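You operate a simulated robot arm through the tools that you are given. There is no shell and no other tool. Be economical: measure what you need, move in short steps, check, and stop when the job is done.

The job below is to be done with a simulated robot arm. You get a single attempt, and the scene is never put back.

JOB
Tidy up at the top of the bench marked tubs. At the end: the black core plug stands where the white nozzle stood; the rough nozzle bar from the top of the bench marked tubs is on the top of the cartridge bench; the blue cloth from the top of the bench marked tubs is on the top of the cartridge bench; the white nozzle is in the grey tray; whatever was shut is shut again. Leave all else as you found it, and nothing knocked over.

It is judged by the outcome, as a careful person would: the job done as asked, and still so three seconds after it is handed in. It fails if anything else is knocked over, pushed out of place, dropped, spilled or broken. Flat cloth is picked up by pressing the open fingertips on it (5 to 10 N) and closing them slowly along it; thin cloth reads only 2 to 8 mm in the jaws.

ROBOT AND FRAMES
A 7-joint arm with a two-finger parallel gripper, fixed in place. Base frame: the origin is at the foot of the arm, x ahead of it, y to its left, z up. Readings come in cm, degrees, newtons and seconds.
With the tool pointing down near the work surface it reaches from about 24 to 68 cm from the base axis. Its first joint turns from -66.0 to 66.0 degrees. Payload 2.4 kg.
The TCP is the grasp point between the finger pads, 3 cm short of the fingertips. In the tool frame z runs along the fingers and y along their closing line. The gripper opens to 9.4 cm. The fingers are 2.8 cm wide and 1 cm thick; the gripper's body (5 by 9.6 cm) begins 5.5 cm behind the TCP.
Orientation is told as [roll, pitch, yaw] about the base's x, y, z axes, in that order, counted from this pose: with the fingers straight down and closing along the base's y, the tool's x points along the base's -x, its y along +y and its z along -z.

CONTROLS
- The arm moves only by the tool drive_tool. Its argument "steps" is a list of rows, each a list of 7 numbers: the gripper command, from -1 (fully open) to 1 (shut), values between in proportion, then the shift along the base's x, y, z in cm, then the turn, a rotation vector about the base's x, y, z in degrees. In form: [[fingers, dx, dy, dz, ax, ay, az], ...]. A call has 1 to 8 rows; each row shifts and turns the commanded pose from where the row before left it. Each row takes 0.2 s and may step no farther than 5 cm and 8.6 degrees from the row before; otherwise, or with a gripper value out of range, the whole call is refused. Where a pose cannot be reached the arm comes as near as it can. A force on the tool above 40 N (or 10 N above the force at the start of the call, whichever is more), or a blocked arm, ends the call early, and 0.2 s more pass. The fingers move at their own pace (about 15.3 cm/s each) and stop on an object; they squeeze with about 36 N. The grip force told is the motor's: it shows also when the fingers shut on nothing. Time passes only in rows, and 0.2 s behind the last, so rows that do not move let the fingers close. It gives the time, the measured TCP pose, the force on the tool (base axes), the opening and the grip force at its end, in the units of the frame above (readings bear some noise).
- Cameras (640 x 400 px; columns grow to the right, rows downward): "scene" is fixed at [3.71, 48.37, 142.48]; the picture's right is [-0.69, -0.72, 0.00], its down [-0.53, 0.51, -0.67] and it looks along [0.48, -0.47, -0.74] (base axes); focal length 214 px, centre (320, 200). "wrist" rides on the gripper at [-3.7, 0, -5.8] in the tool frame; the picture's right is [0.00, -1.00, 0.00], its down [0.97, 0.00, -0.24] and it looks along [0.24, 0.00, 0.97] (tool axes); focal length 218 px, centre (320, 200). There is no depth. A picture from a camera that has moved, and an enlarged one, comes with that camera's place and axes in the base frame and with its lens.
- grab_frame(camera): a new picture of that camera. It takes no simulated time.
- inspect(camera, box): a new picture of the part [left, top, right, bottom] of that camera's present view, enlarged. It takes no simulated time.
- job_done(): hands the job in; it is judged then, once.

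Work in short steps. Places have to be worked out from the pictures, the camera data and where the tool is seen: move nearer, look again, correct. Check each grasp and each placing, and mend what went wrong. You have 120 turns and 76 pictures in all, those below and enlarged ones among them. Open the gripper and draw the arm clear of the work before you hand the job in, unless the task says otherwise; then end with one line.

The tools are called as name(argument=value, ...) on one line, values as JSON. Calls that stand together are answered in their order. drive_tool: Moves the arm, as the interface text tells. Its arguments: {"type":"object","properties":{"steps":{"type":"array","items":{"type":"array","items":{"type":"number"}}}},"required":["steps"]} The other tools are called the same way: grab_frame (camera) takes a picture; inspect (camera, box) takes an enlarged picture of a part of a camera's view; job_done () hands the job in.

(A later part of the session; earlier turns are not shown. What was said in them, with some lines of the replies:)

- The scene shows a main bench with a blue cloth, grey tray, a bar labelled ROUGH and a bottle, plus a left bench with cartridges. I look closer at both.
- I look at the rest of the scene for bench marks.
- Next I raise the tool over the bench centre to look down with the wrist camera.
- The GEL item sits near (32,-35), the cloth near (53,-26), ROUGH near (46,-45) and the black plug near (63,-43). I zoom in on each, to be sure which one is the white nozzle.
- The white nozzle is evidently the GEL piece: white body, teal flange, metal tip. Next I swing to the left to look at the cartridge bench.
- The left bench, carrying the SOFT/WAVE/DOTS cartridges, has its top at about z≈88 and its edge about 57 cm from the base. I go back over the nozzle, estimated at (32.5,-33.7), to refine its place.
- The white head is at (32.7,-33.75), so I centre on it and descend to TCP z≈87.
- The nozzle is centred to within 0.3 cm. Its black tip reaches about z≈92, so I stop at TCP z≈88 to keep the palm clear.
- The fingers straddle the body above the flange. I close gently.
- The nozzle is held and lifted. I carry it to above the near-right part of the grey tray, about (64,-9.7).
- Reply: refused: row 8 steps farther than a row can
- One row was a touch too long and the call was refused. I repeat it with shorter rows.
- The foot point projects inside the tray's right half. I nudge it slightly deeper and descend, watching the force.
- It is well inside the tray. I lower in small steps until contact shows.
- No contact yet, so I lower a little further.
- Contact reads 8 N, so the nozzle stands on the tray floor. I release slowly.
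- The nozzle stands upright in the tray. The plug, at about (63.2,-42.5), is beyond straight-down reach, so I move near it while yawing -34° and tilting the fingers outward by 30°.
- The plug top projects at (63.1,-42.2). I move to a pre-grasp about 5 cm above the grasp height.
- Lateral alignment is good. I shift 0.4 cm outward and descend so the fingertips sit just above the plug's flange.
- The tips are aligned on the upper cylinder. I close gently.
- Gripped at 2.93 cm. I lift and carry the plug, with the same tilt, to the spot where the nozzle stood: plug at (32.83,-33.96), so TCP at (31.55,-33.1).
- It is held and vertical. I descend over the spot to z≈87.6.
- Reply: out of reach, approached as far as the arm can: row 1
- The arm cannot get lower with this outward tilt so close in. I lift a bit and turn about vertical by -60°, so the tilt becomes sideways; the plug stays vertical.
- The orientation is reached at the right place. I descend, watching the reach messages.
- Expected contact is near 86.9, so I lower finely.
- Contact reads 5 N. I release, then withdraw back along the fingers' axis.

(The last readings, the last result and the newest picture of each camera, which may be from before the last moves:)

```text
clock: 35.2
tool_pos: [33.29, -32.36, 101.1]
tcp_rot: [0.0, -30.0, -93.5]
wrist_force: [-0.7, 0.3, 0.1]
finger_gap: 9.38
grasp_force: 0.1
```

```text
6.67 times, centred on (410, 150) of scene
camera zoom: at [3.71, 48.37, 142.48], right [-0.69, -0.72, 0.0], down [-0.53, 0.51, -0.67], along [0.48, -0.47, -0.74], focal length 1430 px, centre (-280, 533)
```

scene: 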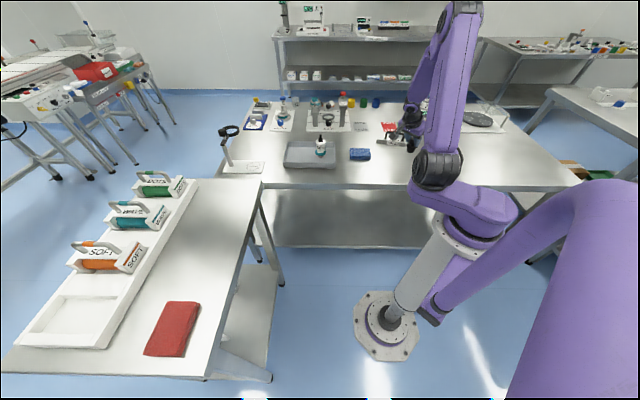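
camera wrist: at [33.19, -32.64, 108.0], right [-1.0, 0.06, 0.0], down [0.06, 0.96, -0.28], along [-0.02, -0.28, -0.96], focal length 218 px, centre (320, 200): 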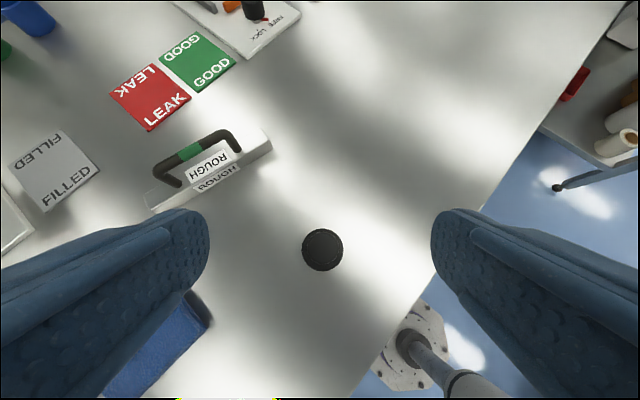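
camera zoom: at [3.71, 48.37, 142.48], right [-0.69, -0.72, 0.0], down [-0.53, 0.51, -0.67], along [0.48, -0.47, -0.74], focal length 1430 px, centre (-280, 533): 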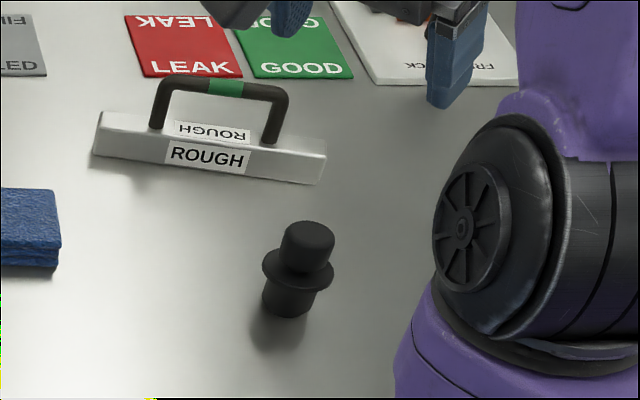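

The plug stands at (32.9,-33.9), exactly where the nozzle was. Next is the ROUGH bar: handle centre about (46.4,-45.6), axis azimuth about 24°. I untilt, move above it and yaw to +24°.

drive_tool(steps=[[-1, 1.6, -1.6, 1, 7.5, -0.45, 0], [-1, 1.6, -1.6, 1, 7.5, -0.45, 0], [-1, 1.6, -1.6, 1, 7.5, -0.45, 0], [-1, 1.6, -1.6, 1, 7.5, -0.45, 0], [-1, 1.6, -1.7, 0, 0, 0, 8.5], [-1, 1.6, -1.7, 0, 0, 0, 8.5], [-1, 1.7, -1.7, 0, 0, 0, 8.5], [-1, 1.7, -1.7, 0, 0, 0, 8.5]])

drive_tool(steps=[[-1, 0, 0, 0, 0, 0, 8.5], [-1, 0, 0, 0, 0, 0, 8.5], [-1, 0, 0, 0, 0, 0, 8.5], [-1, 0, 0, 0, 0, 0, 8.5], [-1, 0, 0, 0, 0, 0, 8.5], [-1, 0, 0, 0, 0, 0, 8.5], [-1, 0, 0, 0, 0, 0, 8.5], [-1, 0, 0, 0, 0, 0, 8.5]])

drive_tool(steps=[[-1, 0, 0, 0, 0, 0, 8], [-1, 0, 0, 0, 0, 0, 7.5], [-1, 0, 0, -4, 0, 0, 0]])

grab_frame(camera="wrist")

```text
clock: 37.0
tool_pos: [42.29, -39.71, 98.08]
tcp_rot: [-3.4, -14.8, -59.2]
wrist_force: [-0.4, 1.0, 0.6]
finger_gap: 9.41
grasp_force: 0.1
out of reach, approached as far as the arm can: row 3, 4, 5, 6, 7, 8
```

```text
clock: 38.8
tool_pos: [44.82, -14.58, 92.96]
tcp_rot: [-6.0, -15.7, 7.6]
wrist_force: [1.0, 0.4, 0.4]
finger_gap: 9.41
grasp_force: 0.0
out of reach, approached as far as the arm can: row 1, 2, 3, 4, 5, 6, 7, 8
```

```text
clock: 39.6
tool_pos: [46.51, -13.48, 89.39]
tcp_rot: [-9.9, -19.7, 15.1]
wrist_force: [-0.1, 0.9, -1.0]
finger_gap: 9.39
grasp_force: 0.0
out of reach, approached as far as the arm can: row 1, 2
```

```text
34 pictures are left
camera wrist: at [47.71, -12.13, 96.12], right [0.2, -0.97, 0.16], down [-0.97, -0.22, -0.1], along [0.14, -0.14, -0.98], focal length 218 px, centre (320, 200)
```

wrist: 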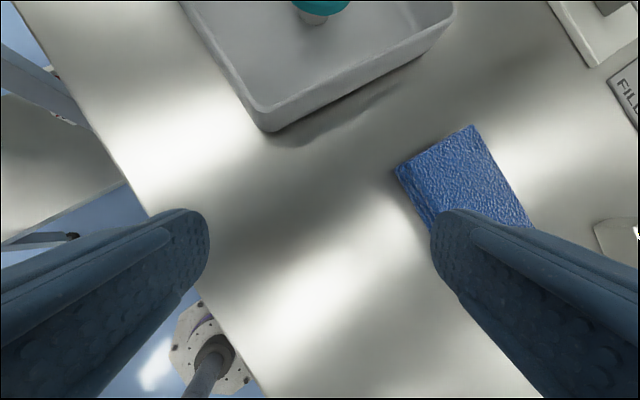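

The arm strayed because of joint limits. I check that nothing was disturbed before moving on.

grab_frame(camera="scene")

inspect(camera="scene", box=[260, 80, 460, 200])

```text
33 pictures are left
```

scene: 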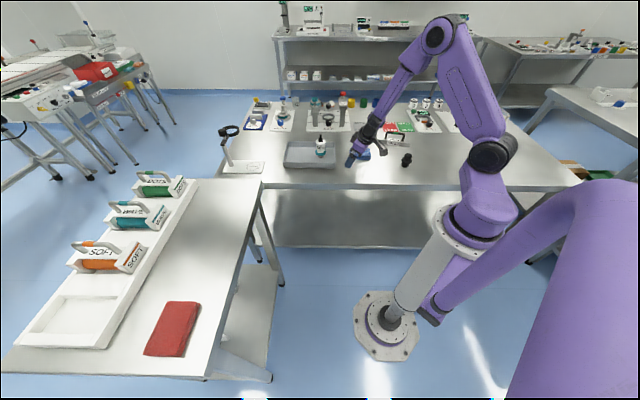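

```text
3.20 times, centred on (360, 140) of scene
camera zoom: at [3.71, 48.37, 142.48], right [-0.69, -0.72, 0.0], down [-0.53, 0.51, -0.67], along [0.48, -0.47, -0.74], focal length 686 px, centre (192, 392)
```

zoom: 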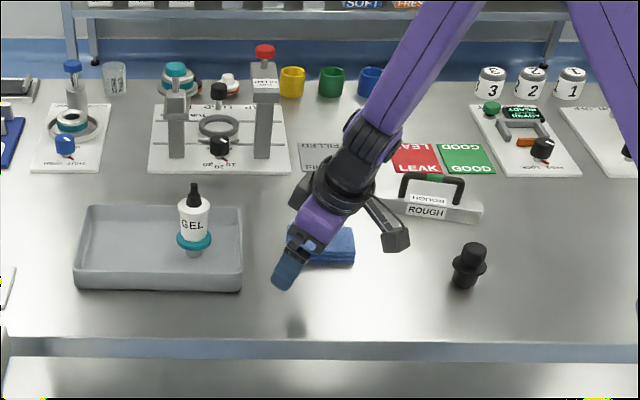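

Nothing was disturbed, and the commanded pose restarts from the reached one. I lift straight up to a safe height.

drive_tool(steps=[[-1, 0, 0, 4, 0, 0, 0], [-1, 0, 0, 4, 0, 0, 0], [-1, 0, 0, 4, 0, 0, 0], [-1, 0, 0, 4, 0, 0, 0]])

```text
clock: 40.6
tool_pos: [46.39, -13.49, 105.53]
tcp_rot: [-9.9, -19.6, 15.4]
wrist_force: [-0.7, -0.5, -0.7]
finger_gap: 9.38
grasp_force: 0.2
```

I straighten the tool to vertical here, in small turns.

drive_tool(steps=[[-1, 0, 0, 0.5, 1.45, 7.17, 0.57], [-1, 0, 0, 0.5, 1.45, 7.17, 0.57], [-1, 0, 0, 0.5, 1.45, 7.17, 0.57], [-1, 0, 0, 0, 0, 0, 0]])

```text
clock: 41.6
tool_pos: [46.53, -13.61, 107.03]
tcp_rot: [0.1, 0.1, 15.2]
wrist_force: [0.2, 0.0, -0.9]
finger_gap: 9.38
grasp_force: 0.1
```

Vertical again. I yaw to 24° while moving toward the bar at z 107, in a short batch.

drive_tool(steps=[[-1, 0, -4.5, 0, 0, 0, 4.4], [-1, 0, -4.5, 0, 0, 0, 4.4], [-1, 0, -4.5, 0, 0, 0, 0], [-1, 0, -4.5, 0, 0, 0, 0]])

```text
clock: 42.6
tool_pos: [46.26, -31.34, 106.99]
tcp_rot: [0.1, 0.0, 24.1]
wrist_force: [0.4, -0.4, 0.5]
finger_gap: 9.41
grasp_force: 0.1
```

drive_tool(steps=[[-1, 0, -4.5, 0, 0, 0, 0], [-1, 0, -4.5, 0, 0, 0, 0], [-1, 0, -4, 0, 0, 0, 0], [-1, 0, -1.2, 0, 0, 0, 0]])

grab_frame(camera="wrist")

```text
clock: 43.6
tool_pos: [46.4, -45.47, 107.32]
tcp_rot: [0.0, 0.0, 24.0]
wrist_force: [-0.3, -0.1, -0.1]
finger_gap: 9.38
grasp_force: 0.0
```

```text
31 pictures are left
camera wrist: at [49.78, -44.09, 113.1], right [0.41, -0.91, 0.0], down [-0.89, -0.4, 0.24], along [-0.22, -0.1, -0.97], focal length 218 px, centre (320, 200)
```

wrist: 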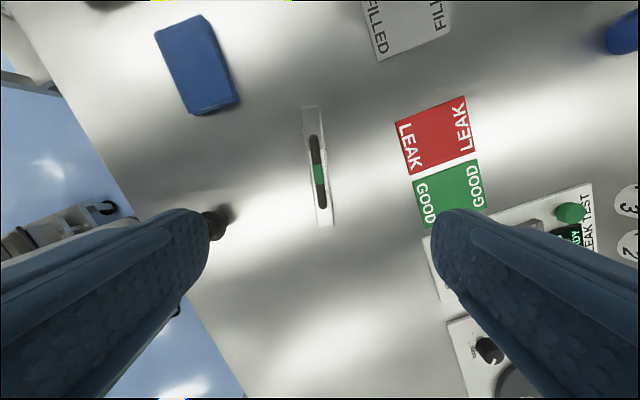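

The handle is centred at (46.9,-45.3) with azimuth about 30.5°. I add +6.5° yaw, correct and descend to z 94.

drive_tool(steps=[[-1, 0.5, 0.15, -3, 0, 0, 6.5], [-1, 0, 0, -4, 0, 0, 0], [-1, 0, 0, -4, 0, 0, 0], [-1, 0, 0, -2, 0, 0, 0]])

grab_frame(camera="wrist")

inspect(camera="scene", box=[350, 110, 450, 170])

```text
clock: 44.6
tool_pos: [46.86, -45.44, 94.04]
tcp_rot: [0.0, 0.0, 30.4]
wrist_force: [-0.5, 0.1, -0.4]
finger_gap: 9.41
grasp_force: 0.0
```

```text
30 pictures are left
camera wrist: at [50.12, -43.58, 99.92], right [0.51, -0.86, 0.0], down [-0.84, -0.49, 0.24], along [-0.21, -0.12, -0.97], focal length 218 px, centre (320, 200)
```

wrist: 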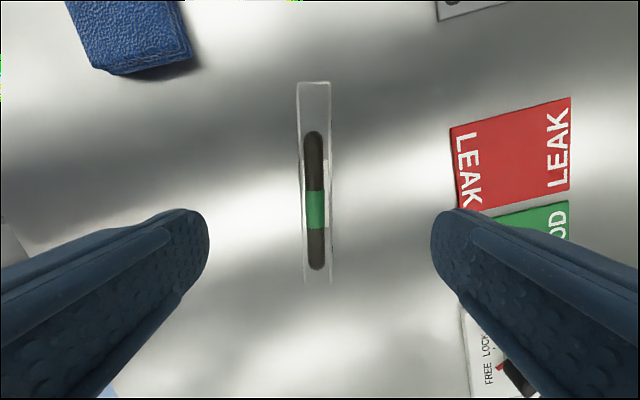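

```text
6.40 times, centred on (400, 140) of scene
camera zoom: at [3.71, 48.37, 142.48], right [-0.69, -0.72, 0.0], down [-0.53, 0.51, -0.67], along [0.48, -0.47, -0.74], focal length 1373 px, centre (-192, 584)
```

zoom: 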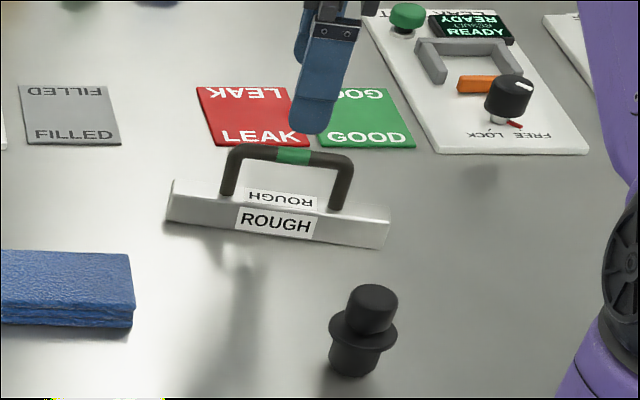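

Angle and position are good. I shift -0.4 cm and descend to TCP z≈86.2, around the handle and above the bar.

drive_tool(steps=[[-1, -0.4, 0.15, -3, 0, 0, 0], [-1, 0, 0, -3, 0, 0, 0], [-1, 0, 0, -1.8, 0, 0, 0], [-1, 0, 0, 0, 0, 0, 0]])

inspect(camera="scene", box=[350, 110, 450, 170])

```text
clock: 45.6
tool_pos: [46.76, -45.24, 86.27]
tcp_rot: [0.0, 0.0, 30.5]
wrist_force: [-0.1, 0.3, -0.3]
finger_gap: 9.37
grasp_force: 0.0
```

```text
6.40 times, centred on (400, 140) of scene
camera zoom: at [3.71, 48.37, 142.48], right [-0.69, -0.72, 0.0], down [-0.53, 0.51, -0.67], along [0.48, -0.47, -0.74], focal length 1373 px, centre (-192, 584)
```

zoom: 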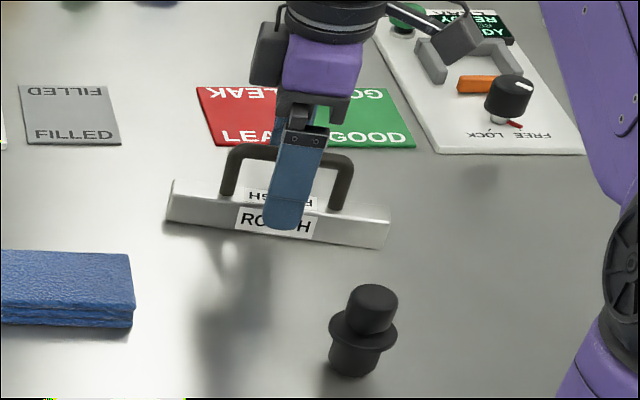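

Good. I close slowly, then lift a little to test the grip.

drive_tool(steps=[[0, 0, 0, 0, 0, 0, 0], [0.4, 0, 0, 0, 0, 0, 0], [0.7, 0, 0, 0, 0, 0, 0], [1, 0, 0, 0, 0, 0, 0], [1, 0, 0, 0, 0, 0, 0]])

drive_tool(steps=[[1, 0, 0, 1, 0, 0, 0], [1, 0, 0, 2, 0, 0, 0], [1, 0, 0, 3, 0, 0, 0]])

inspect(camera="scene", box=[350, 110, 450, 170])

```text
clock: 46.8
tool_pos: [46.82, -45.08, 86.41]
tcp_rot: [0.0, 0.0, 30.5]
wrist_force: [0.6, -0.3, 0.1]
finger_gap: 1.62
grasp_force: 36.0
```

```text
clock: 47.6
tool_pos: [46.48, -45.34, 92.33]
tcp_rot: [0.1, 0.0, 30.5]
wrist_force: [-0.9, -0.5, -4.3]
finger_gap: 1.6
grasp_force: 36.6
```

```text
6.40 times, centred on (400, 140) of scene
camera zoom: at [3.72, 48.36, 142.48], right [-0.69, -0.72, 0.0], down [-0.53, 0.51, -0.67], along [0.48, -0.47, -0.74], focal length 1373 px, centre (-192, 584)
```

zoom: 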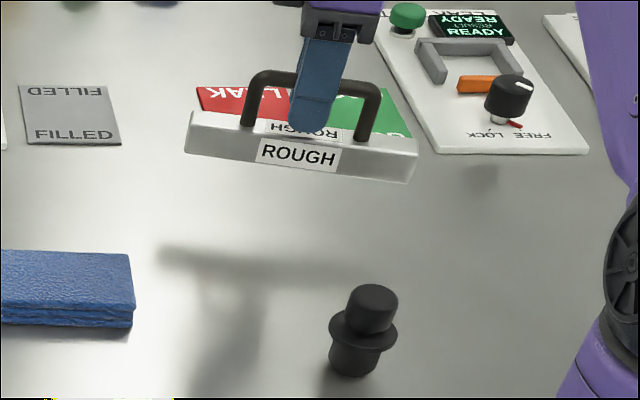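

The bar is held level. I lift to z≈108 and travel left, turning the bar towards parallel with the cartridge bench edge (yaw about -41°), checking reach along the way.

drive_tool(steps=[[1, 0, 0, 5, 0, 0, 0], [1, 0, 0, 5, 0, 0, 0], [1, 0, 0, 5, 0, 0, 0], [1, 0, 4.5, 1, 0, 0, 0], [1, 0, 4.7, 0, 0, 0, 0], [1, 0, 4.7, 0, 0, 0, 0], [1, 0, 4.7, 0, 0, 0, -7], [1, 0, 4.7, 0, 0, 0, -7]])

drive_tool(steps=[[1, 0, 4.7, 0, 0, 0, -7], [1, 0, 4.7, 0, 0, 0, -7], [1, 0, 4.7, 0, 0, 0, -7], [1, 0, 4.7, 0, 0, 0, -7]])

```text
clock: 49.4
tool_pos: [46.64, -21.95, 108.3]
tcp_rot: [0.1, 0.1, 16.5]
wrist_force: [-0.4, 0.9, -4.1]
finger_gap: 1.59
grasp_force: 36.0
```

```text
clock: 50.4
tool_pos: [46.58, -2.96, 108.54]
tcp_rot: [0.0, 0.0, -11.5]
wrist_force: [0.1, 0.2, -4.1]
finger_gap: 1.57
grasp_force: 36.3
```

Still tracking well. I continue.

drive_tool(steps=[[1, 0, 4.7, 0, 0, 0, -7], [1, 0, 4.7, 0, 0, 0, -7], [1, 0, 4.7, 0, 0, 0, -7], [1, 0, 4.7, 0, 0, 0, -7]])

drive_tool(steps=[[1, 0, 4.7, 0, 0, 0, -1.5], [1, 0, 4.7, 0, 0, 0, 0], [1, 0, 4.7, 0, 0, 0, 0], [1, 0, 4.7, 0, 0, 0, 0]])

grab_frame(camera="scene")

grab_frame(camera="wrist")

```text
clock: 51.4
tool_pos: [46.66, 15.83, 108.02]
tcp_rot: [-0.1, -0.1, -39.6]
wrist_force: [0.3, -0.2, -4.5]
finger_gap: 1.57
grasp_force: 35.8
```

```text
clock: 52.4
tool_pos: [46.77, 34.52, 108.04]
tcp_rot: [0.0, 0.1, -41.0]
wrist_force: [1.0, -0.1, -4.0]
finger_gap: 1.63
grasp_force: 35.9
```

```text
26 pictures are left
```

scene: 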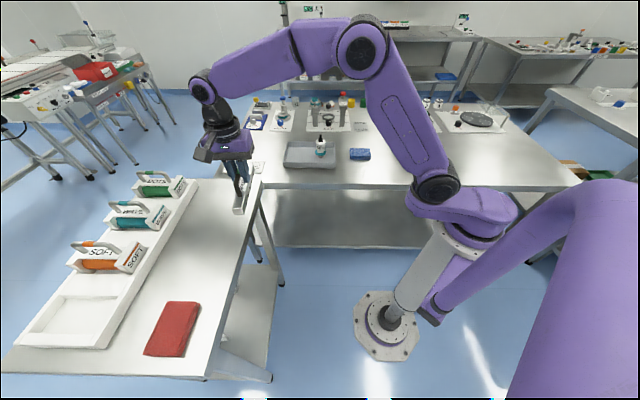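

```text
25 pictures are left
camera wrist: at [49.53, 32.1, 113.81], right [-0.66, -0.75, 0.0], down [-0.73, 0.64, 0.24], along [-0.18, 0.16, -0.97], focal length 218 px, centre (320, 200)
```

wrist: 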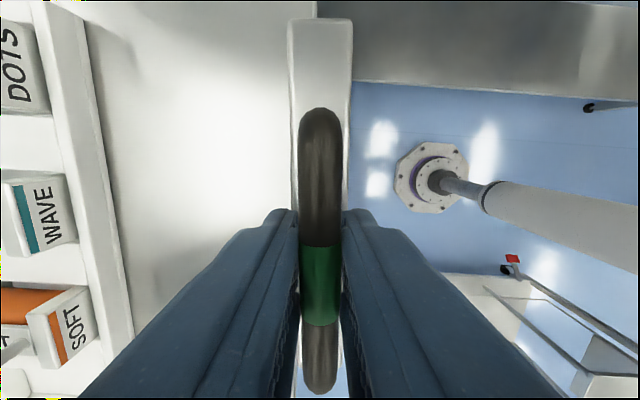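

The bench edge lies at a normal distance of about 57 cm, as estimated. I move to (47.6,43.1), 64 cm out, and start down.

drive_tool(steps=[[1, 0.3, 4.3, 0, 0, 0, 0], [1, 0.5, 4.3, 0, 0, 0, 0], [1, 0, 0, -4, 0, 0, 0], [1, 0, 0, -4, 0, 0, 0], [1, 0, 0, -3, 0, 0, 0]])

inspect(camera="scene", box=[160, 120, 320, 240])

```text
clock: 53.6
tool_pos: [47.47, 42.91, 97.12]
tcp_rot: [0.0, 0.0, -41.1]
wrist_force: [0.1, -0.9, -4.7]
finger_gap: 1.62
grasp_force: 36.0
```

```text
3.33 times, centred on (240, 180) of scene
camera zoom: at [3.72, 48.38, 142.48], right [-0.69, -0.72, 0.0], down [-0.53, 0.51, -0.67], along [0.48, -0.47, -0.74], focal length 715 px, centre (587, 267)
```

zoom: 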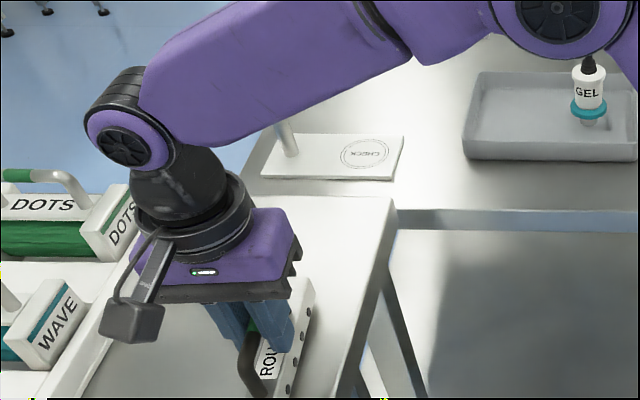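

It is over the bench strip and clear of the rack. I lower gently.

drive_tool(steps=[[1, 0, 0, -0.7, 0, 0, 0], [1, 0, 0, -0.7, 0, 0, 0], [1, 0, 0, -0.5, 0, 0, 0], [1, 0, 0, -0.3, 0, 0, 0]])

drive_tool(steps=[[1, 0, 0, -0.2, 0, 0, 0], [1, 0, 0, -0.2, 0, 0, 0]])

```text
clock: 54.6
tool_pos: [47.63, 43.1, 95.66]
tcp_rot: [0.4, -0.1, -41.0]
wrist_force: [-0.5, -0.9, 4.2]
finger_gap: 1.59
grasp_force: 36.0
stopped in row 4: the force on the tool passed its limit (the readings are from after the stop); the commanded pose is now the measured one
```

```text
clock: 55.3
tool_pos: [47.65, 43.11, 95.68]
tcp_rot: [0.7, -0.1, -41.1]
wrist_force: [-1.1, -1.3, 4.2]
finger_gap: 1.58
grasp_force: 36.1
stopped in row 2: the force on the tool passed its limit (the readings are from after the stop); the commanded pose is now the measured one
```

Contact is at 95.7, meaning a bench top of about 89.2. I check that the bar is flat before releasing.

inspect(camera="scene", box=[200, 160, 264, 200])

drive_tool(steps=[[0.8, 0, 0, 0, 0, 0, 0], [0.5, 0, 0, 0, 0, 0, 0], [0.2, 0, 0, 0, 0, 0, 0]])

```text
10.00 times, centred on (232, 180) of scene
camera zoom: at [3.7, 48.36, 142.48], right [-0.69, -0.72, 0.0], down [-0.53, 0.51, -0.67], along [0.48, -0.47, -0.74], focal length 2145 px, centre (1200, 400)
```

zoom: 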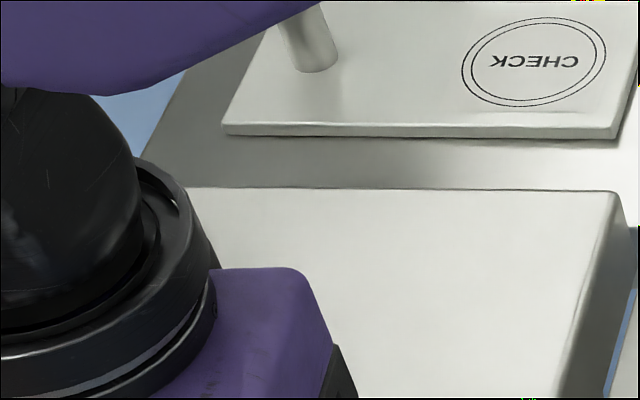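

```text
clock: 56.1
tool_pos: [47.59, 43.14, 95.45]
tcp_rot: [0.5, -0.1, -41.0]
wrist_force: [-0.1, 0.1, -0.2]
finger_gap: 3.78
grasp_force: 0.1
```

Released without any force. I open fully and lift.

drive_tool(steps=[[-0.5, 0, 0, 0, 0, 0, 0], [-1, 0, 0, 1, 0, 0, 0], [-1, 0, 0, 4, 0, 0, 0], [-1, 0, 0, 5, 0, 0, 0], [-1, 0, 0, 5, 0, 0, 0]])

grab_frame(camera="wrist")

```text
clock: 57.3
tool_pos: [47.8, 42.95, 110.77]
tcp_rot: [0.7, -0.1, -40.9]
wrist_force: [0.3, 0.0, 1.1]
finger_gap: 9.4
grasp_force: 0.1
```

```text
22 pictures are left
camera wrist: at [50.44, 40.56, 116.52], right [-0.66, -0.76, -0.01], down [-0.73, 0.63, 0.24], along [-0.17, 0.16, -0.97], focal length 218 px, centre (320, 200)
```

wrist: 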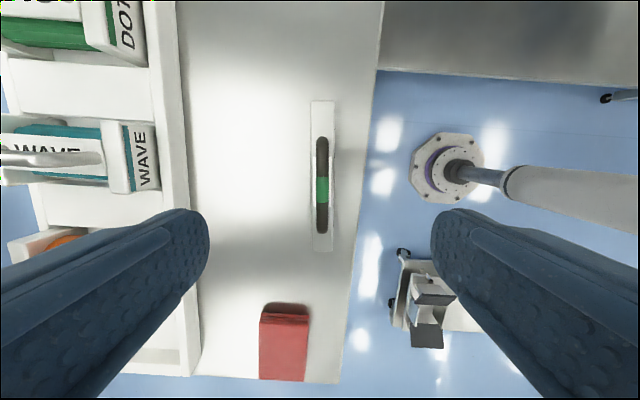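

The bar rests on the cartridge bench, upright. Next I travel back toward the blue cloth near (52.5,-25.5), turning to yaw +39° to match its 10×7 cm outline.

drive_tool(steps=[[-1, 0, -4.7, 0, 0, 0, 0], [-1, 0, -4.7, 0, 0, 0, 0], [-1, 0, -4.7, 0, 0, 0, 8], [-1, 0, -4.7, 0, 0, 0, 8], [-1, 0, -4.7, 0, 0, 0, 8], [-1, 0, -4.7, 0, 0, 0, 8], [-1, 0, -4.7, 0, 0, 0, 8], [-1, 0, -4.7, 0, 0, 0, 8]])

drive_tool(steps=[[-1, 0.7, -4.7, 0, 0, 0, 8], [-1, 0.7, -4.7, 0, 0, 0, 8], [-1, 0.7, -4.7, 0, 0, 0, 8], [-1, 0.7, -4.7, 0, 0, 0, 8], [-1, 0.7, -4.7, 0, 0, 0, 0], [-1, 0.7, -4.7, 0, 0, 0, 0], [-1, 0.5, -2.5, 0, 0, 0, 0]])

grab_frame(camera="wrist")

```text
clock: 59.1
tool_pos: [47.67, 5.85, 110.54]
tcp_rot: [0.6, -0.1, 7.1]
wrist_force: [-0.2, 0.1, 0.8]
finger_gap: 9.39
grasp_force: 0.0
```

```text
clock: 60.7
tool_pos: [52.35, -25.12, 110.44]
tcp_rot: [0.6, -0.1, 39.0]
wrist_force: [-0.2, -0.1, 0.1]
finger_gap: 9.39
grasp_force: 0.1
```

```text
21 pictures are left
camera wrist: at [55.17, -22.87, 116.28], right [0.63, -0.78, -0.01], down [-0.75, -0.61, 0.24], along [-0.19, -0.14, -0.97], focal length 218 px, centre (320, 200)
```

wrist: 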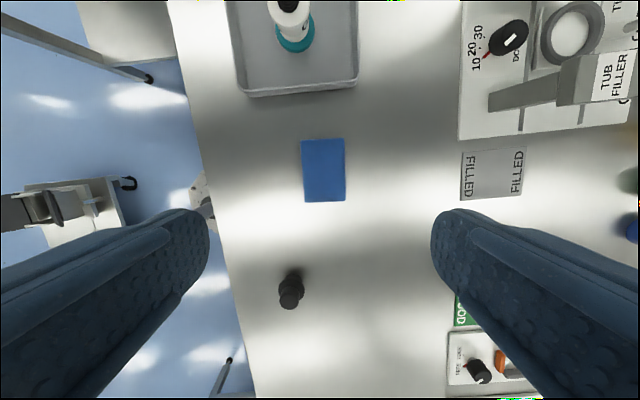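

The cloth is centred at about (52.6,-25.3), 6.7×9.8 cm. I adjust yaw +3.7° and descend for a close look.

drive_tool(steps=[[-1, 0.25, -0.2, -4, 0, 0, 3.7], [-1, 0, 0, -5, 0, 0, 0], [-1, 0, 0, -5, 0, 0, 0], [-1, 0, 0, -4, 0, 0, 0]])

grab_frame(camera="wrist")

inspect(camera="scene", box=[320, 130, 400, 180])

```text
clock: 61.7
tool_pos: [52.64, -25.33, 92.62]
tcp_rot: [0.8, 0.0, 42.7]
wrist_force: [-0.8, -0.3, 0.3]
finger_gap: 9.4
grasp_force: 0.0
```

```text
20 pictures are left
camera wrist: at [55.33, -22.86, 98.47], right [0.68, -0.73, -0.01], down [-0.71, -0.66, 0.24], along [-0.18, -0.15, -0.97], focal length 218 px, centre (320, 200)
```

wrist: 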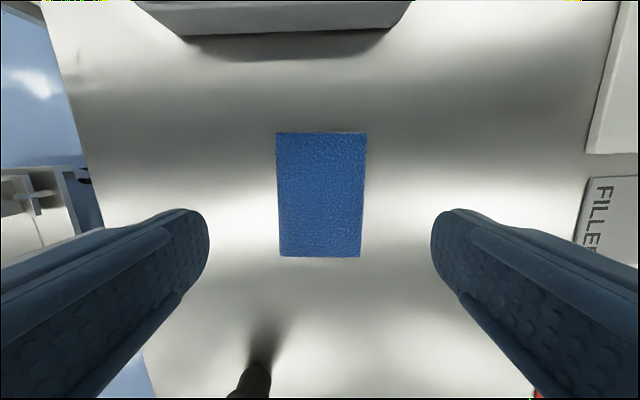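

```text
8.00 times, centred on (360, 155) of scene
camera zoom: at [3.71, 48.37, 142.48], right [-0.69, -0.72, 0.0], down [-0.53, 0.51, -0.67], along [0.48, -0.47, -0.74], focal length 1716 px, centre (0, 560)
```

zoom: 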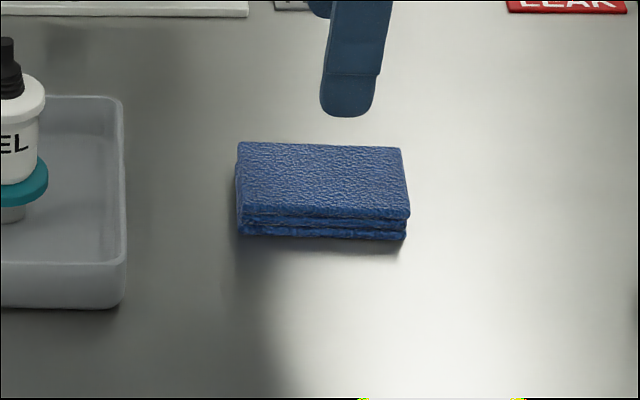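

It is a folded stack about 2 cm thick, 6.7 cm across, so I straddle it. I lower the fingertips to just above the table on both sides.

drive_tool(steps=[[-1, 0, 0.1, -4, 0, 0, 0], [-1, 0, 0, -3, 0, 0, 0], [-1, 0, 0, -1.4, 0, 0, 0], [-1, 0, 0, -0.4, 0, 0, 0]])

inspect(camera="scene", box=[320, 130, 400, 180])

```text
clock: 62.7
tool_pos: [52.71, -25.3, 83.78]
tcp_rot: [0.6, -0.1, 42.6]
wrist_force: [-0.3, -0.7, -0.5]
finger_gap: 9.4
grasp_force: 0.0
```

```text
8.00 times, centred on (360, 155) of scene
camera zoom: at [3.71, 48.37, 142.48], right [-0.69, -0.72, 0.0], down [-0.53, 0.51, -0.67], along [0.48, -0.47, -0.74], focal length 1716 px, centre (0, 560)
```

zoom: 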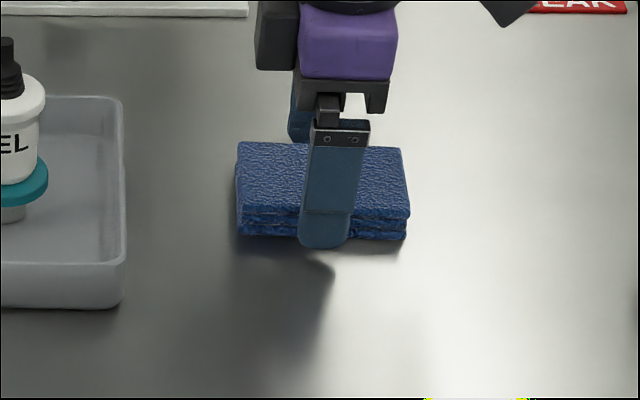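

Both fingers straddle the cloth. I close slowly.

drive_tool(steps=[[-0.6, 0, 0, 0, 0, 0, 0], [-0.45, 0, 0, 0, 0, 0, 0], [-0.3, 0, 0, 0, 0, 0, 0], [-0.15, 0, 0, 0, 0, 0, 0], [0, 0, 0, 0, 0, 0, 0]])

inspect(camera="scene", box=[320, 130, 400, 180])

```text
clock: 63.9
tool_pos: [52.59, -25.25, 83.69]
tcp_rot: [0.7, 0.0, 42.6]
wrist_force: [-0.4, -0.4, -0.2]
finger_gap: 6.86
grasp_force: 36.0
```

```text
8.00 times, centred on (360, 155) of scene
camera zoom: at [3.71, 48.37, 142.48], right [-0.69, -0.72, 0.0], down [-0.53, 0.51, -0.67], along [0.48, -0.47, -0.74], focal length 1716 px, centre (0, 560)
```

zoom: 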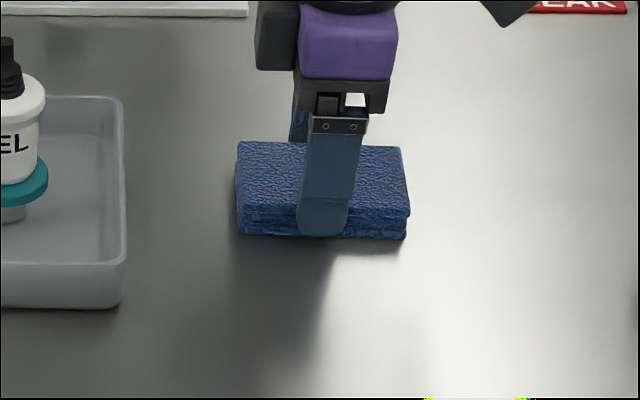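

It holds firmly at 6.86 cm as a block. I lift and check.

drive_tool(steps=[[1, 0, 0, 0, 0, 0, 0], [1, 0, 0, 1.5, 0, 0, 0], [1, 0, 0, 3, 0, 0, 0], [1, 0, 0, 4, 0, 0, 0]])

inspect(camera="scene", box=[320, 110, 400, 180])

```text
clock: 64.9
tool_pos: [52.55, -25.18, 92.21]
tcp_rot: [0.7, 0.0, 42.7]
wrist_force: [-0.5, 0.5, -0.3]
finger_gap: 6.87
grasp_force: 36.2
```

```text
5.71 times, centred on (360, 145) of scene
camera zoom: at [3.71, 48.37, 142.48], right [-0.69, -0.72, 0.0], down [-0.53, 0.51, -0.67], along [0.48, -0.47, -0.74], focal length 1226 px, centre (91, 514)
```

zoom: 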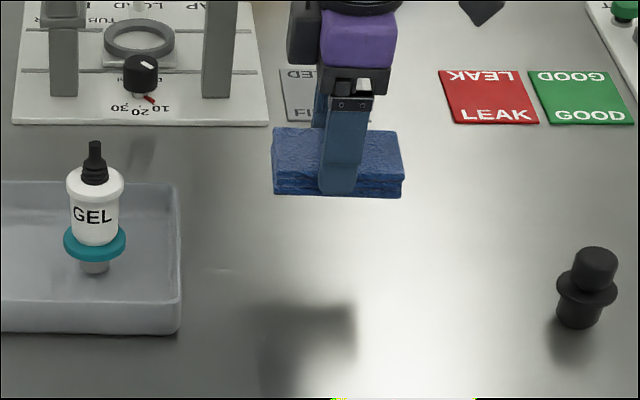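

The cloth is held level. I raise it and travel to the cartridge bench beside the bar, target (57.3,32.7), turning back to yaw -41°.

drive_tool(steps=[[1, -0.5, 0, 4.8, 0, 0, 0], [1, -0.5, 0, 4.8, 0, 0, 0], [1, -0.5, 0, 4.8, 0, 0, 0], [1, -0.5, 4.7, 2, 0, 0, -8.4], [1, -0.5, 4.8, 0, 0, 0, -8.4], [1, -0.5, 4.8, 0, 0, 0, -8.4], [1, 0, 4.8, 0, 0, 0, -8.4], [1, 0, 4.8, 0, 0, 0, -8.4]])

drive_tool(steps=[[1, 0, 4.8, 0, 0, 0, -8.4], [1, 0, 4.8, 0, 0, 0, -8.4], [1, 0.5, 4.8, 0, 0, 0, -8.4], [1, 1, 4.8, 0, 0, 0, -8.4], [1, 1, 4.8, 0, 0, 0, -8.1], [1, 1, 4.8, 0, 0, 0, 0], [1, 1.5, 4.7, 0, 0, 0, 0]])

grab_frame(camera="wrist")

```text
refused: row 4 steps farther than a row can; nothing moved
```

```text
clock: 66.5
tool_pos: [57.58, 8.21, 92.38]
tcp_rot: [0.7, 0.0, 0.9]
wrist_force: [0.3, -1.0, -0.9]
finger_gap: 6.86
grasp_force: 35.8
```

```text
15 pictures are left
camera wrist: at [61.17, 8.21, 98.17], right [0.02, -1.0, -0.01], down [-0.97, -0.02, 0.24], along [-0.24, 0.01, -0.97], focal length 218 px, centre (320, 200)
```

wrist: 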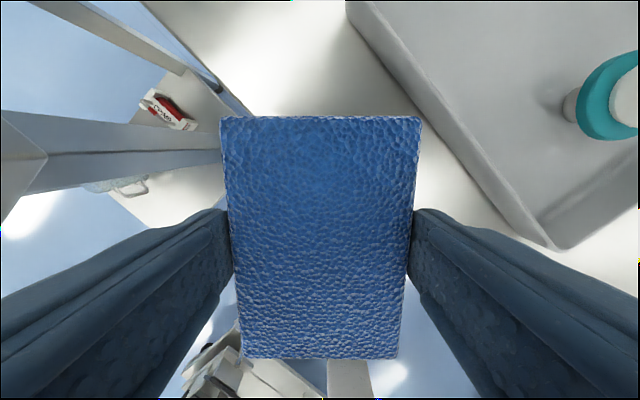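

The first batch was refused, so the second ran at low height, but the path stayed clear of the tray and nozzle. I raise straight up and verify.

drive_tool(steps=[[1, 0, 0, 4.5, 0, 0, 0], [1, 0, 0, 4.5, 0, 0, 0], [1, 0, 0, 4.5, 0, 0, 0], [1, 0, 0, 2, 0, 0, 0]])

grab_frame(camera="scene")

```text
clock: 67.5
tool_pos: [57.61, 8.15, 107.85]
tcp_rot: [0.7, 0.0, 1.0]
wrist_force: [0.5, -0.1, 0.0]
finger_gap: 6.87
grasp_force: 36.0
```

```text
14 pictures are left
```

scene: 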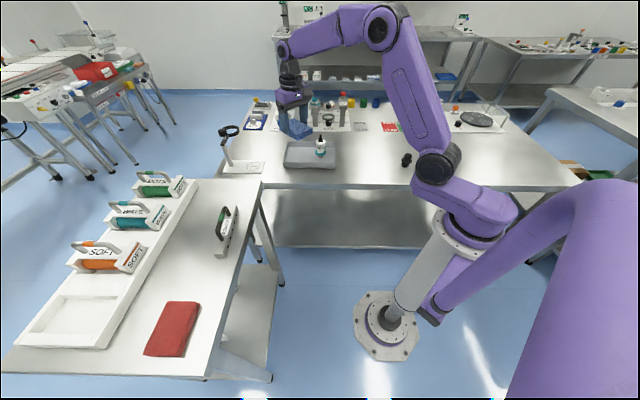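

All is undisturbed. I continue to the bench at z 108, turning to yaw -41°.

drive_tool(steps=[[1, 0, 4.1, 0, 0, 0, -8.4], [1, 0, 4.1, 0, 0, 0, -8.4], [1, 0, 4.1, 0, 0, 0, -8.4], [1, 0, 4.1, 0, 0, 0, -8.4], [1, 0, 4.1, 0, 0, 0, -8.4], [1, -0.3, 4.0, 0, 0, 0, 0]])

grab_frame(camera="wrist")

inspect(camera="scene", box=[170, 120, 300, 260])

```text
clock: 68.9
tool_pos: [57.36, 32.98, 107.69]
tcp_rot: [0.7, -0.1, -41.1]
wrist_force: [0.7, -0.3, -0.9]
finger_gap: 6.84
grasp_force: 35.8
```

```text
13 pictures are left
camera wrist: at [59.98, 30.41, 113.45], right [-0.66, -0.75, -0.01], down [-0.73, 0.64, 0.24], along [-0.17, 0.17, -0.97], focal length 218 px, centre (320, 200)
```

wrist: 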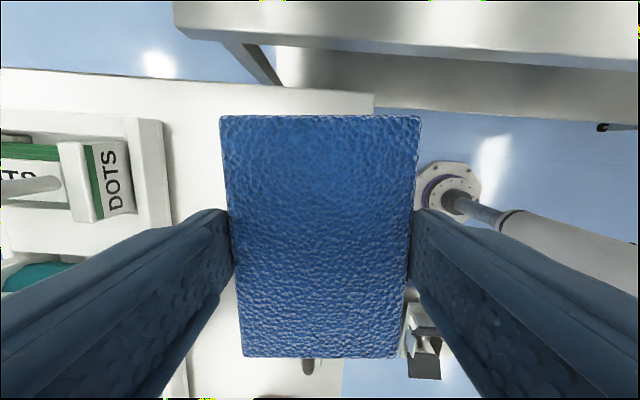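

```text
2.86 times, centred on (235, 190) of scene
camera zoom: at [3.72, 48.36, 142.48], right [-0.69, -0.72, 0.0], down [-0.53, 0.51, -0.67], along [0.48, -0.47, -0.74], focal length 613 px, centre (563, 229)
```

zoom: 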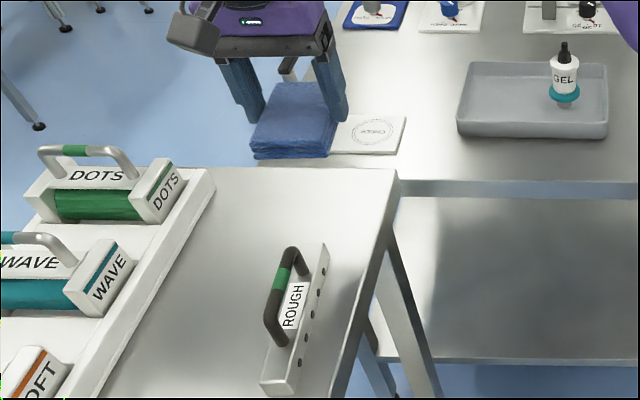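

The corner sits at (60.4,23.2) and the bar's far end is only about 0.5 cm from the cloth, so I shift the cloth 1.2 cm toward the corner and 0.5 cm outward. Then I descend partway and check reach.

drive_tool(steps=[[1, 1.2, -0.45, 0, 0, 0, 0], [1, 0, 0, -3, 0, 0, 0], [1, 0, 0, -3, 0, 0, 0], [1, 0, 0, -3, 0, 0, 0]])

inspect(camera="scene", box=[190, 140, 290, 240])

```text
clock: 69.9
tool_pos: [58.32, 32.55, 98.43]
tcp_rot: [0.6, -0.1, -41.0]
wrist_force: [0.1, -0.7, -0.2]
finger_gap: 6.88
grasp_force: 35.7
```

```text
4.00 times, centred on (240, 190) of scene
camera zoom: at [3.71, 48.37, 142.48], right [-0.69, -0.72, 0.0], down [-0.53, 0.51, -0.67], along [0.48, -0.47, -0.74], focal length 858 px, centre (640, 240)
```

zoom: 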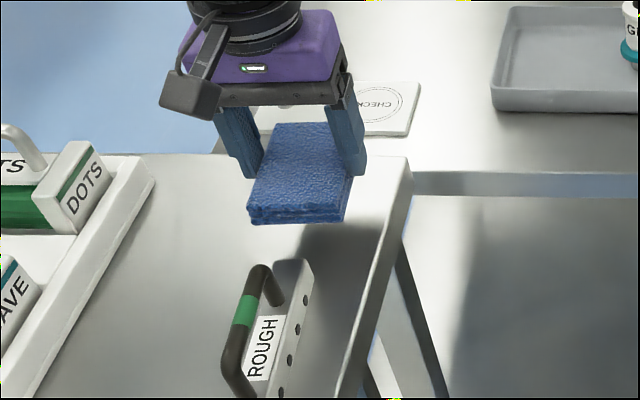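

Reach is fine and the computed gap to the bar is about 1.3 cm. I lower toward the bench.

drive_tool(steps=[[1, 0, 0, -2, 0, 0, 0], [1, 0, 0, -1.5, 0, 0, 0], [1, 0, 0, -0.7, 0, 0, 0], [1, 0, 0, -0.4, 0, 0, 0]])

inspect(camera="scene", box=[190, 140, 290, 240])

```text
clock: 70.9
tool_pos: [58.41, 32.29, 93.97]
tcp_rot: [0.7, -0.1, -41.1]
wrist_force: [0.9, 0.1, -0.8]
finger_gap: 6.87
grasp_force: 36.1
```

```text
4.00 times, centred on (240, 190) of scene
camera zoom: at [3.71, 48.37, 142.48], right [-0.69, -0.72, 0.0], down [-0.53, 0.51, -0.67], along [0.48, -0.47, -0.74], focal length 858 px, centre (640, 240)
```

zoom: 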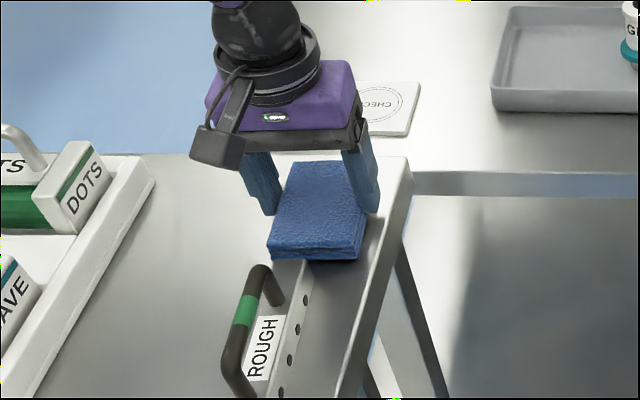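

A clear gap remains. I make the final fine lowering to contact.

drive_tool(steps=[[1, 0, 0, -0.3, 0, 0, 0], [1, 0, 0, -0.3, 0, 0, 0], [1, 0, 0, -0.2, 0, 0, 0]])

```text
clock: 71.7
tool_pos: [58.32, 32.37, 93.76]
tcp_rot: [1.0, -0.1, -41.0]
wrist_force: [-9.7, -3.6, 33.9]
finger_gap: 6.87
grasp_force: 35.3
```

Contact at z 93.76. I ease up slightly and inspect before releasing.

drive_tool(steps=[[1, 0, 0, 0.3, 0, 0, 0], [1, 0, 0, 0, 0, 0, 0]])

inspect(camera="scene", box=[220, 160, 284, 220])

```text
clock: 72.3
tool_pos: [58.44, 32.25, 93.67]
tcp_rot: [0.9, -0.1, -41.1]
wrist_force: [-0.2, 3.9, 18.7]
finger_gap: 6.87
grasp_force: 36.4
```

```text
6.67 times, centred on (252, 190) of scene
camera zoom: at [3.68, 48.36, 142.48], right [-0.69, -0.72, 0.0], down [-0.53, 0.51, -0.67], along [0.48, -0.47, -0.74], focal length 1430 px, centre (773, 267)
```

zoom: 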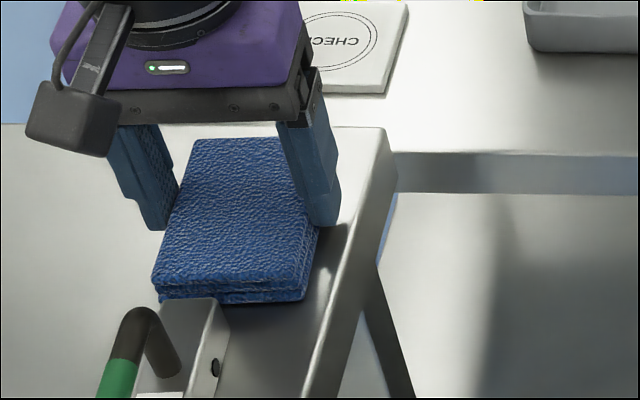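

The cloth is flat on the bench, well inside the edge, with the bar's end just in front. I release gently.

drive_tool(steps=[[1, 0, 0, 0.1, 0, 0, 0], [-0.5, 0, 0, 0, 0, 0, 0], [-0.7, 0, 0, 0, 0, 0, 0], [-1, 0, 0, 0, 0, 0, 0]])

drive_tool(steps=[[-1, 0, 0, 2, 0, 0, 0], [-1, 0, 0, 4, 0, 0, 0], [-1, 0, 0, 5, 0, 0, 0], [-1, 0, 0, 4, 0, 0, 0]])

grab_frame(camera="wrist")

```text
clock: 73.3
tool_pos: [58.31, 32.29, 93.72]
tcp_rot: [0.6, -0.1, -41.0]
wrist_force: [-0.1, 0.0, -0.5]
finger_gap: 9.43
grasp_force: 0.0
```

```text
clock: 74.3
tool_pos: [58.52, 32.17, 108.89]
tcp_rot: [0.5, -0.2, -41.0]
wrist_force: [-0.3, 0.3, 0.1]
finger_gap: 9.39
grasp_force: 0.0
```

```text
8 pictures are left
camera wrist: at [61.0, 29.69, 114.68], right [-0.66, -0.75, -0.01], down [-0.73, 0.64, 0.24], along [-0.17, 0.17, -0.97], focal length 218 px, centre (320, 200)
```

wrist: 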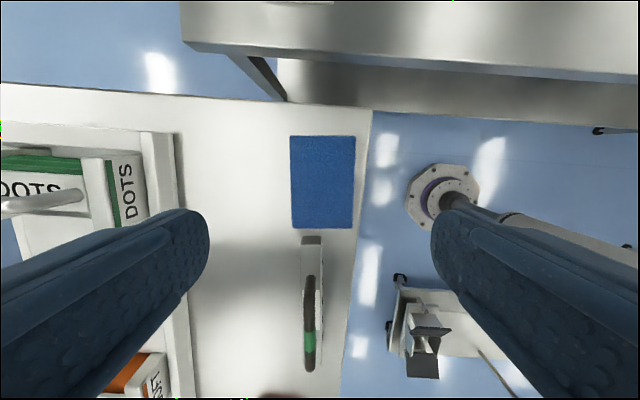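

The cloth lies flat on the bench, clear of the bar. I draw the arm clear and check the whole scene.

drive_tool(steps=[[-1, 0, 0, 4.5, 0, 0, 0], [-1, -2, -3, 3, 0, 0, 0], [-1, -3, -3.5, 0, 0, 0, 0], [-1, -3, -3.5, 0, 0, 0, 0], [-1, -3, -3.5, 0, 0, 0, 0], [-1, -3, -3.5, 0, 0, 0, 0], [-1, -2, -4, 0, 0, 0, 0]])

grab_frame(camera="scene")

inspect(camera="scene", box=[230, 80, 450, 200])

inspect(camera="scene", box=[60, 140, 300, 370])

```text
clock: 75.9
tool_pos: [41.97, 11.18, 114.86]
tcp_rot: [0.7, -0.1, -41.0]
wrist_force: [-1.0, -0.7, 0.4]
finger_gap: 9.41
grasp_force: 0.1
out of reach, approached as far as the arm can: row 1
```

```text
7 pictures are left
```

scene: 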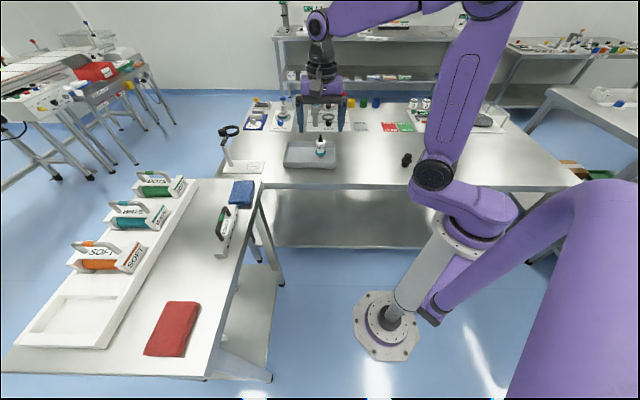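

```text
2.91 times, centred on (340, 140) of scene
camera zoom: at [3.71, 48.37, 142.48], right [-0.69, -0.72, 0.0], down [-0.53, 0.51, -0.67], along [0.48, -0.47, -0.74], focal length 624 px, centre (262, 374)
```

zoom: 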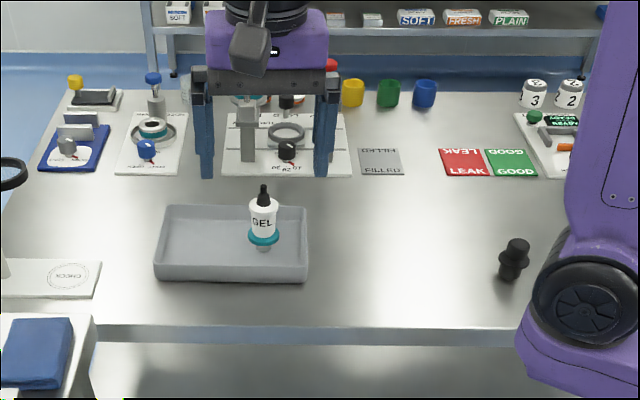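

```text
1.74 times, centred on (180, 255) of scene
camera zoom: at [3.71, 48.37, 142.48], right [-0.69, -0.72, 0.0], down [-0.53, 0.51, -0.67], along [0.48, -0.47, -0.74], focal length 373 px, centre (564, 104)
```

zoom: 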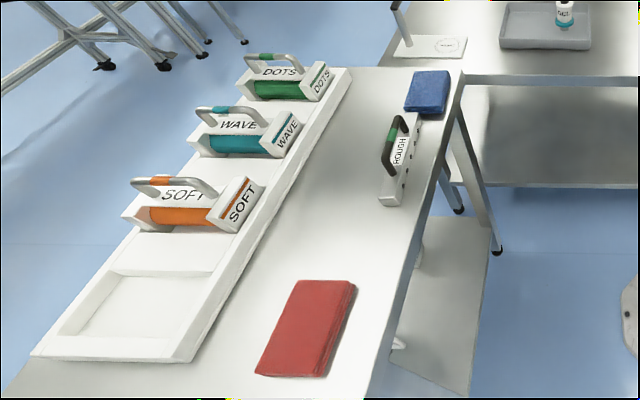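

The nozzle stands in the tray, the plug stands at the nozzle's old spot, and the bar and cloth are on the cartridge bench. Everything else looks untouched and the arm is clear, so I hand in.

job_done()

```text
The job is handed in.
```

I handed the job in with all four moves made, and the last pictures showed nothing else knocked over or out of place. The white nozzle (I took it to be the piece labelled GEL) stands in the grey tray, the black core plug stands where it stood, and the rough nozzle bar and blue cloth lie on the cartridge bench. I opened nothing, so there was nothing to shut again.
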